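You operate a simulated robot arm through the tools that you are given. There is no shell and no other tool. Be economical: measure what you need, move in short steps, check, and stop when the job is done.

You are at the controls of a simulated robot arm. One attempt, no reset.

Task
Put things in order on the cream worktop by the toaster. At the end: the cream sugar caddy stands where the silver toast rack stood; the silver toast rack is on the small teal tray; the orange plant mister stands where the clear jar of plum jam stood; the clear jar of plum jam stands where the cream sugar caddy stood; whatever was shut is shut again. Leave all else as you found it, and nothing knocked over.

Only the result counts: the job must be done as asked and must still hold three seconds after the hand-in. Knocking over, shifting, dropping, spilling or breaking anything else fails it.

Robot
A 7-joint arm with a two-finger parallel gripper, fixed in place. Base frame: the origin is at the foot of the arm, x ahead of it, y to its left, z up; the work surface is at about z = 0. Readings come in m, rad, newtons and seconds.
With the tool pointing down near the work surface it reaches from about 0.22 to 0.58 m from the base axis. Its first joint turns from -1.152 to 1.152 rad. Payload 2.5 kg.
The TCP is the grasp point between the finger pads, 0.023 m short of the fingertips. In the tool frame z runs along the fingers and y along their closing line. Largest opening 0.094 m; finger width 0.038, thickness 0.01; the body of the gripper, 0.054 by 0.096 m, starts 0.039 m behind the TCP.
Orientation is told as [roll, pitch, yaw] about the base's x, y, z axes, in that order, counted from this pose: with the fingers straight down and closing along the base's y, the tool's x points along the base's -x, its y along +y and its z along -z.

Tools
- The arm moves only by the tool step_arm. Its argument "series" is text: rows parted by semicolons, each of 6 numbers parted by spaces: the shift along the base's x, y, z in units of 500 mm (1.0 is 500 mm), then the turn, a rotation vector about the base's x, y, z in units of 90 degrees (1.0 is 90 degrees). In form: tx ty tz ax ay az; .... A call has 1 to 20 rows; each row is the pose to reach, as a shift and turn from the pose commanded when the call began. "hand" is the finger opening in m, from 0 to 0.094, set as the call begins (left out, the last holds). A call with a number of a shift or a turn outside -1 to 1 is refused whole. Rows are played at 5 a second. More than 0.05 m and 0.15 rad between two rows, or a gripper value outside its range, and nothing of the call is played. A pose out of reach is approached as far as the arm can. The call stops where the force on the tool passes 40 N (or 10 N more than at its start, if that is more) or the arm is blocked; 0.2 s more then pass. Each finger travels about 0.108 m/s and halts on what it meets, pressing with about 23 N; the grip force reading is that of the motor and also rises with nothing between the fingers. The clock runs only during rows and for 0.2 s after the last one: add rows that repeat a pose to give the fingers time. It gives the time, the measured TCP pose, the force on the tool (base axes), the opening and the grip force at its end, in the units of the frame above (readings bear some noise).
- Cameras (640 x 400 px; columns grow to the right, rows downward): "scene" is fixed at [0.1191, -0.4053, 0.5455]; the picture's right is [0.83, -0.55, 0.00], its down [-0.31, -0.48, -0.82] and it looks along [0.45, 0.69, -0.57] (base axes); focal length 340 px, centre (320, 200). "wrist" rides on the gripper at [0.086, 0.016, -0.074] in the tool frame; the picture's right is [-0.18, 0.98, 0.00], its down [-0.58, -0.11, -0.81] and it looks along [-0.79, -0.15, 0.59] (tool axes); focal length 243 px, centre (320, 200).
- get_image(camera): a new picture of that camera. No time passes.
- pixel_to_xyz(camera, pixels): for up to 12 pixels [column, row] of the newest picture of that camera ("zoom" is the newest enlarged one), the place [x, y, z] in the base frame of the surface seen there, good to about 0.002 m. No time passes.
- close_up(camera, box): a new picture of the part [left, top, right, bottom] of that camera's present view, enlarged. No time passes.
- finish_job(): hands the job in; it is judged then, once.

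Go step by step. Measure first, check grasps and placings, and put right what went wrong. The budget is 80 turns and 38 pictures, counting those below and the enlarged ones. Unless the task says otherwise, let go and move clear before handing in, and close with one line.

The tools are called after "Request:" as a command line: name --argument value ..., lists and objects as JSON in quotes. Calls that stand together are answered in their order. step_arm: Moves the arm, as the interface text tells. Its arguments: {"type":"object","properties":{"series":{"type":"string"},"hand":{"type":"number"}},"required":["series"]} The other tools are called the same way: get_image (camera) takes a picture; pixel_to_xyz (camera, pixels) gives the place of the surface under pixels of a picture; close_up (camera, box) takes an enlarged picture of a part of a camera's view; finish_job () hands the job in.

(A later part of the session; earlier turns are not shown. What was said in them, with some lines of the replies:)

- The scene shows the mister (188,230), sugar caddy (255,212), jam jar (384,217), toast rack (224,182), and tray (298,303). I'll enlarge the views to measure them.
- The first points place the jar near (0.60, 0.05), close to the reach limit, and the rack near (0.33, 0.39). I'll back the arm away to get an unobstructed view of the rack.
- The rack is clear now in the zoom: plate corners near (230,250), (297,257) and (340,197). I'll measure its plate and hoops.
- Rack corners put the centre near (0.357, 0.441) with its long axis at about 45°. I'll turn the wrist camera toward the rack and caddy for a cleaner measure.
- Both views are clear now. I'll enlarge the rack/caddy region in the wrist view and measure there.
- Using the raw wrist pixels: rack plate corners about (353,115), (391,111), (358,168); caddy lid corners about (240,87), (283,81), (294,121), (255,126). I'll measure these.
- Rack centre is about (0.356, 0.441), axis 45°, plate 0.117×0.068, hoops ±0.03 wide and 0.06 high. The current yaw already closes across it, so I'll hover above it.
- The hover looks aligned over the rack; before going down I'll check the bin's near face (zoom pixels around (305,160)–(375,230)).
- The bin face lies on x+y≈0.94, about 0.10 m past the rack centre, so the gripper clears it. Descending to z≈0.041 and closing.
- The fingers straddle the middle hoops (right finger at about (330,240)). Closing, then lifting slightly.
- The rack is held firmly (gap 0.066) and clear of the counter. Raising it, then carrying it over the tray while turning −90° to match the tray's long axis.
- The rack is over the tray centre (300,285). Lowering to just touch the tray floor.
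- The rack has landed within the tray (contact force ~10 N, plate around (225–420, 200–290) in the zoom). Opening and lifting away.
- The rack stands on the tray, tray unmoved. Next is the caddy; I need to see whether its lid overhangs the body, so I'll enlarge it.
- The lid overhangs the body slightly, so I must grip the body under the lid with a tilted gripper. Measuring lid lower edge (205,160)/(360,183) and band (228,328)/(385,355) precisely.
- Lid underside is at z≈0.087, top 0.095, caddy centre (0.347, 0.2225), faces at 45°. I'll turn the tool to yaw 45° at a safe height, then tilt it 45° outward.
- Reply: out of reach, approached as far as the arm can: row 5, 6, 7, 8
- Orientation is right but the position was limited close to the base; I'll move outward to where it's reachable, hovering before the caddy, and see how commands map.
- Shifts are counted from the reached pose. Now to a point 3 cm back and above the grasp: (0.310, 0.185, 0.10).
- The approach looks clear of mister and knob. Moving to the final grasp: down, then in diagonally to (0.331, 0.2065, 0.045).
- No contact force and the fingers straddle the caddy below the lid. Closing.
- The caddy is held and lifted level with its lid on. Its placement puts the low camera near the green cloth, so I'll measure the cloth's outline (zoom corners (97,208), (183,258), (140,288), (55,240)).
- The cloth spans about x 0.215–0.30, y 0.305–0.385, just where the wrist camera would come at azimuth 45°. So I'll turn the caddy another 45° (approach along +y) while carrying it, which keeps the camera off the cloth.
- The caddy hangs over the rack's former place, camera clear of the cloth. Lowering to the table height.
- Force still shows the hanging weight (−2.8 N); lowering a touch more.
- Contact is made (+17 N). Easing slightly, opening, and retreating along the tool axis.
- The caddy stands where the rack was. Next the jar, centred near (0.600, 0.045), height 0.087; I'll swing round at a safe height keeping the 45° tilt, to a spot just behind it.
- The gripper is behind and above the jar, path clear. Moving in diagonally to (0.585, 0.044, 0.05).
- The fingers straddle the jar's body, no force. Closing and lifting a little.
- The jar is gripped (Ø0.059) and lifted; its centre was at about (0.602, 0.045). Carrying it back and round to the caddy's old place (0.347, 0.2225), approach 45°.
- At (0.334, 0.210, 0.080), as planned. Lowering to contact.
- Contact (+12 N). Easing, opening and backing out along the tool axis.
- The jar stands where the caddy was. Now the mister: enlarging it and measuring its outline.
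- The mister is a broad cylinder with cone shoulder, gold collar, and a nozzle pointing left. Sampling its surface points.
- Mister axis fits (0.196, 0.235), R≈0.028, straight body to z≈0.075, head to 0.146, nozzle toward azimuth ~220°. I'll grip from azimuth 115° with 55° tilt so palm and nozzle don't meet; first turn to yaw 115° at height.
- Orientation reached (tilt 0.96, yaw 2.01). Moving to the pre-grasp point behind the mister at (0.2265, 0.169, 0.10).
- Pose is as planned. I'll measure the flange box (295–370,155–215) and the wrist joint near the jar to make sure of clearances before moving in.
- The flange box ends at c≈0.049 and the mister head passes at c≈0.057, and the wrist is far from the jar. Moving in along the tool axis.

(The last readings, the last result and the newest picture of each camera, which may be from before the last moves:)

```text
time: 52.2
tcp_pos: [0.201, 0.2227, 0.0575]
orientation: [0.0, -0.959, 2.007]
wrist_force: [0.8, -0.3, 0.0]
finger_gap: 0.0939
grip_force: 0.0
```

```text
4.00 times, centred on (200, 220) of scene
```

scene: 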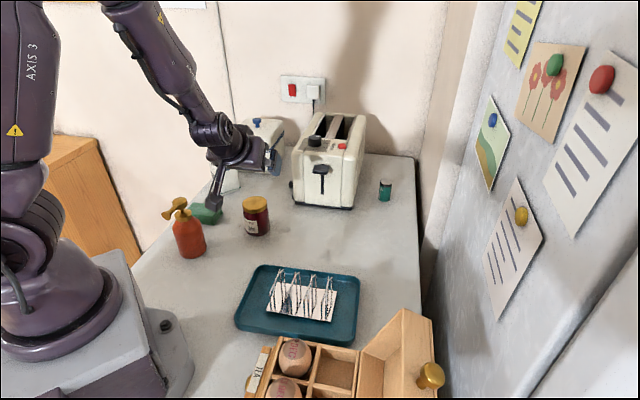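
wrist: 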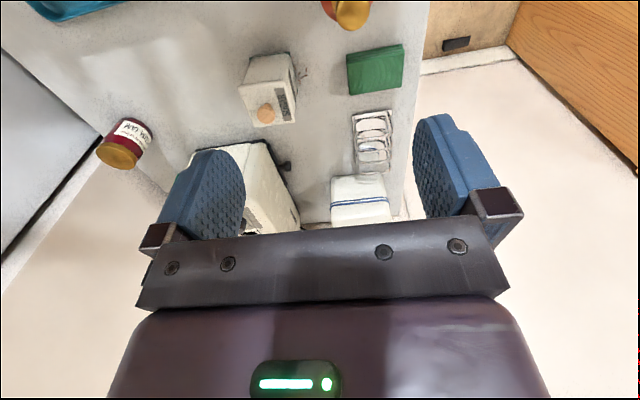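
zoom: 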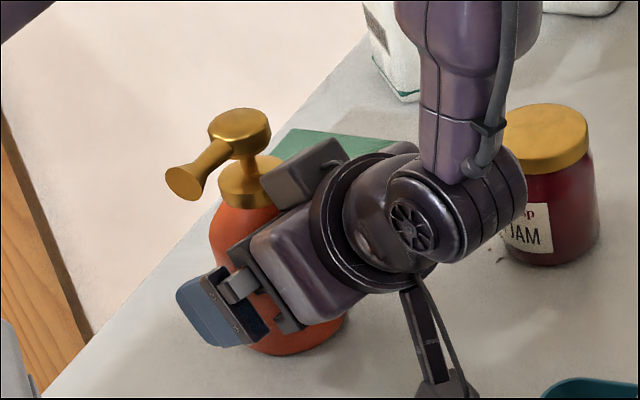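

Clear of contact, with fingers straddling the body. Closing and lifting a little.

Request:
step_arm --series "0 0 0 0 0 0; 0 0 0 0 0 0; 0 0 0 0 0 0; 0 0 0 0 0 0" --hand 0.036

Request:
step_arm --series "0 0 0.02 0 0 0; 0 0 0.05 0 0 0; 0 0 0.08 0 0 0; 0 0 0.08 0 0 0"

Request:
close_up --camera "scene" --box '[140, 150, 260, 270]'

```text
time: 53.2
tcp_pos: [0.2004, 0.2239, 0.0573]
orientation: [-0.001, -0.96, 2.006]
wrist_force: [0.0, 0.8, 0.5]
finger_gap: 0.0588
grip_force: 23.1
```

```text
time: 54.2
tcp_pos: [0.2023, 0.2231, 0.0973]
orientation: [0.001, -0.961, 2.008]
wrist_force: [0.6, -0.6, -3.3]
finger_gap: 0.0588
grip_force: 22.5
```

```text
3.33 times, centred on (200, 210) of scene
```

zoom: 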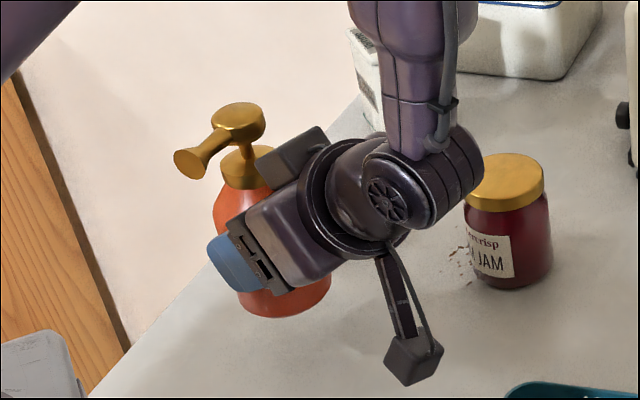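

The mister is held upright (gap 0.0588), axis 0.0145 m ahead of the TCP. Lifting it and swinging outward, first part of the −111° yaw.

Request:
step_arm --series "0 -0.02 0.08 0 0 0; 0.02 -0.05 0.16 0 0 -0.06; 0.06 -0.08 0.22 0 0 -0.14; 0.11 -0.1 0.25 0 0 -0.22; 0.16 -0.12 0.25 0 0 -0.31; 0.21 -0.14 0.25 0 0 -0.4; 0.26 -0.17 0.25 0 0 -0.49; 0.31 -0.2 0.25 0 0 -0.58; 0.35 -0.23 0.25 0 0 -0.67; 0.39 -0.26 0.25 0 0 -0.76; 0.42 -0.3 0.25 0 0 -0.85; 0.44 -0.33 0.25 0 0 -0.9; 0.44 -0.33 0.25 0 0 -0.9"

```text
time: 57.0
tcp_pos: [0.4237, 0.0592, 0.2224]
orientation: [0.0, -0.962, 0.591]
wrist_force: [-0.3, 0.1, -3.2]
finger_gap: 0.0587
grip_force: 23.4
```

On track. Completing the turn and going out above the jar's old spot.

Request:
step_arm --series "0.06 -0.01 0 0 0 -0.07; 0.12 -0.02 0 0 0 -0.14; 0.19 -0.03 -0.02 0 0 -0.21; 0.26 -0.03 -0.05 0 0 -0.28; 0.328 -0.03 -0.09 0 0 -0.332; 0.328 -0.03 -0.16 0 0 -0.332; 0.328 -0.03 -0.24 0 0 -0.332; 0.328 -0.03 -0.24 0 0 -0.332"

Request:
get_image --camera "scene"

```text
time: 58.8
tcp_pos: [0.5838, 0.0406, 0.1023]
orientation: [-0.001, -0.96, 0.069]
wrist_force: [0.0, 0.3, -3.7]
finger_gap: 0.0589
grip_force: 23.4
```

```text
5 pictures are left
```

scene: 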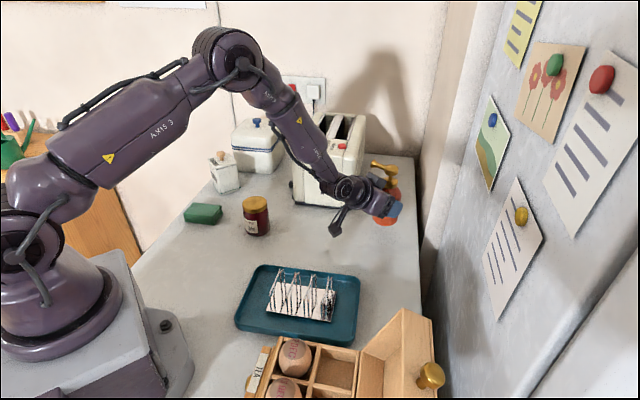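

The mister hangs over the jar's old place. Lowering to the contact height with a small x/y correction.

Request:
step_arm --series "0.006 0.006 -0.04 0 0 0; 0.007 0.006 -0.07 0 0 0; 0.007 0.006 -0.082 0 0 0; 0.007 0.006 -0.087 0 0 0; 0.007 0.006 -0.09 0 0 0; 0.007 0.006 -0.09 0 0 0"

```text
time: 60.2
tcp_pos: [0.5881, 0.0455, 0.0575]
orientation: [0.0, -0.959, 0.073]
wrist_force: [0.3, -0.3, -3.4]
finger_gap: 0.0589
grip_force: 22.7
```

Still hanging (−3.4 N); lowering in fine steps.

Request:
step_arm --series "0 0 -0.002 0 0 0; 0 0 -0.003 0 0 0; 0 0 -0.003 0 0 0"

```text
time: 61.0
tcp_pos: [0.5889, 0.0468, 0.0582]
orientation: [0.001, -0.96, 0.072]
wrist_force: [-0.2, -0.4, 1.5]
finger_gap: 0.059
grip_force: 23.0
```

It now rests on the surface (+1.5 N). Opening, then retreating along the tool axis.

Request:
step_arm --series "0 0 0 0 0 0; 0 0 0 0 0 0; 0 0 0 0 0 0" --hand 0.094

Request:
step_arm --series "-0.03 -0.002 0.021 0 0 0; -0.08 -0.005 0.056 0 0 0; -0.14 -0.008 0.1 0 0 0; -0.2 -0.008 0.16 0 0 0; -0.26 -0.008 0.22 0 0 0; -0.32 -0.008 0.28 0 0 0; -0.36 -0.008 0.35 0 0 0; -0.36 -0.008 0.35 0 0 0"

Request:
get_image --camera "scene"

```text
time: 61.8
tcp_pos: [0.5883, 0.0466, 0.0578]
orientation: [0.002, -0.96, 0.071]
wrist_force: [-0.2, 0.3, -0.8]
finger_gap: 0.0938
grip_force: 0.1
```

```text
time: 63.6
tcp_pos: [0.4076, 0.0419, 0.2341]
orientation: [0.0, -0.959, 0.072]
wrist_force: [-0.3, 0.3, -0.1]
finger_gap: 0.094
grip_force: 0.0
```

```text
4 pictures are left
```

scene: 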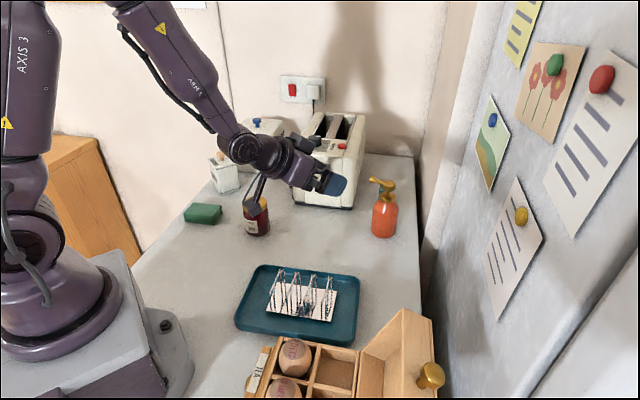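

All four items stand in place: mister (384,215), jar (256,218), caddy (224,175), rack on tray. Checking positions by measurement.

Request:
pixel_to_xyz --camera "scene" --pixels '[[384, 234], [373, 215], [396, 215], [257, 232], [246, 225], [269, 225], [215, 164], [220, 188], [238, 186], [276, 285], [330, 300], [270, 310]]'

Request:
close_up --camera "scene" --box '[200, 130, 420, 260]'

```text
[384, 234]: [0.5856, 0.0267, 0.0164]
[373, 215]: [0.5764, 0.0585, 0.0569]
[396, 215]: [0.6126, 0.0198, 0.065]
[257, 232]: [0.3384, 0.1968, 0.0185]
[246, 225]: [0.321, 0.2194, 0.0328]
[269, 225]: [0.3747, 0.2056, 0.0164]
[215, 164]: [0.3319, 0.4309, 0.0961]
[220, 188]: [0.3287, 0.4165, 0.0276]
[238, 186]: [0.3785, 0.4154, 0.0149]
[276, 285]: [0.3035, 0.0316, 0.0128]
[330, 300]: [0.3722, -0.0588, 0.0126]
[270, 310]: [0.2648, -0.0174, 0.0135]
```

```text
2.91 times, centred on (310, 195) of scene
```

zoom: 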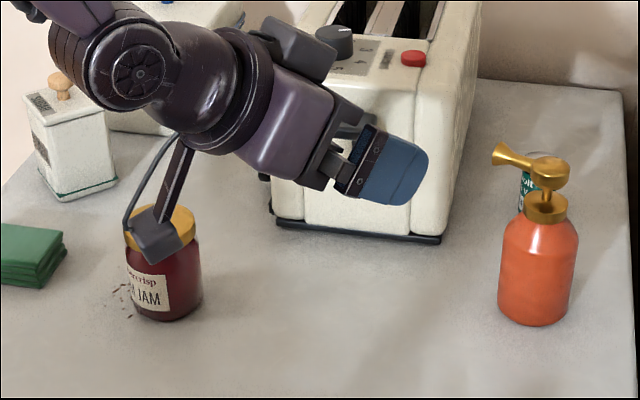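

Everything measures within a few millimetres of its goal: caddy ≈(0.354, 0.442), jar ≈(0.348, 0.222), mister ≈(0.602, 0.047). The lids are on, nothing is toppled and the arm is clear, so I'm handing in.

Request:
finish_job

```text
The job is handed in.
```

The job is handed in: the rack is on the tray, and the caddy, jar and mister stand in their new places with their lids on. The caddy and mister are turned from how they first faced. Nothing else was moved or knocked over.
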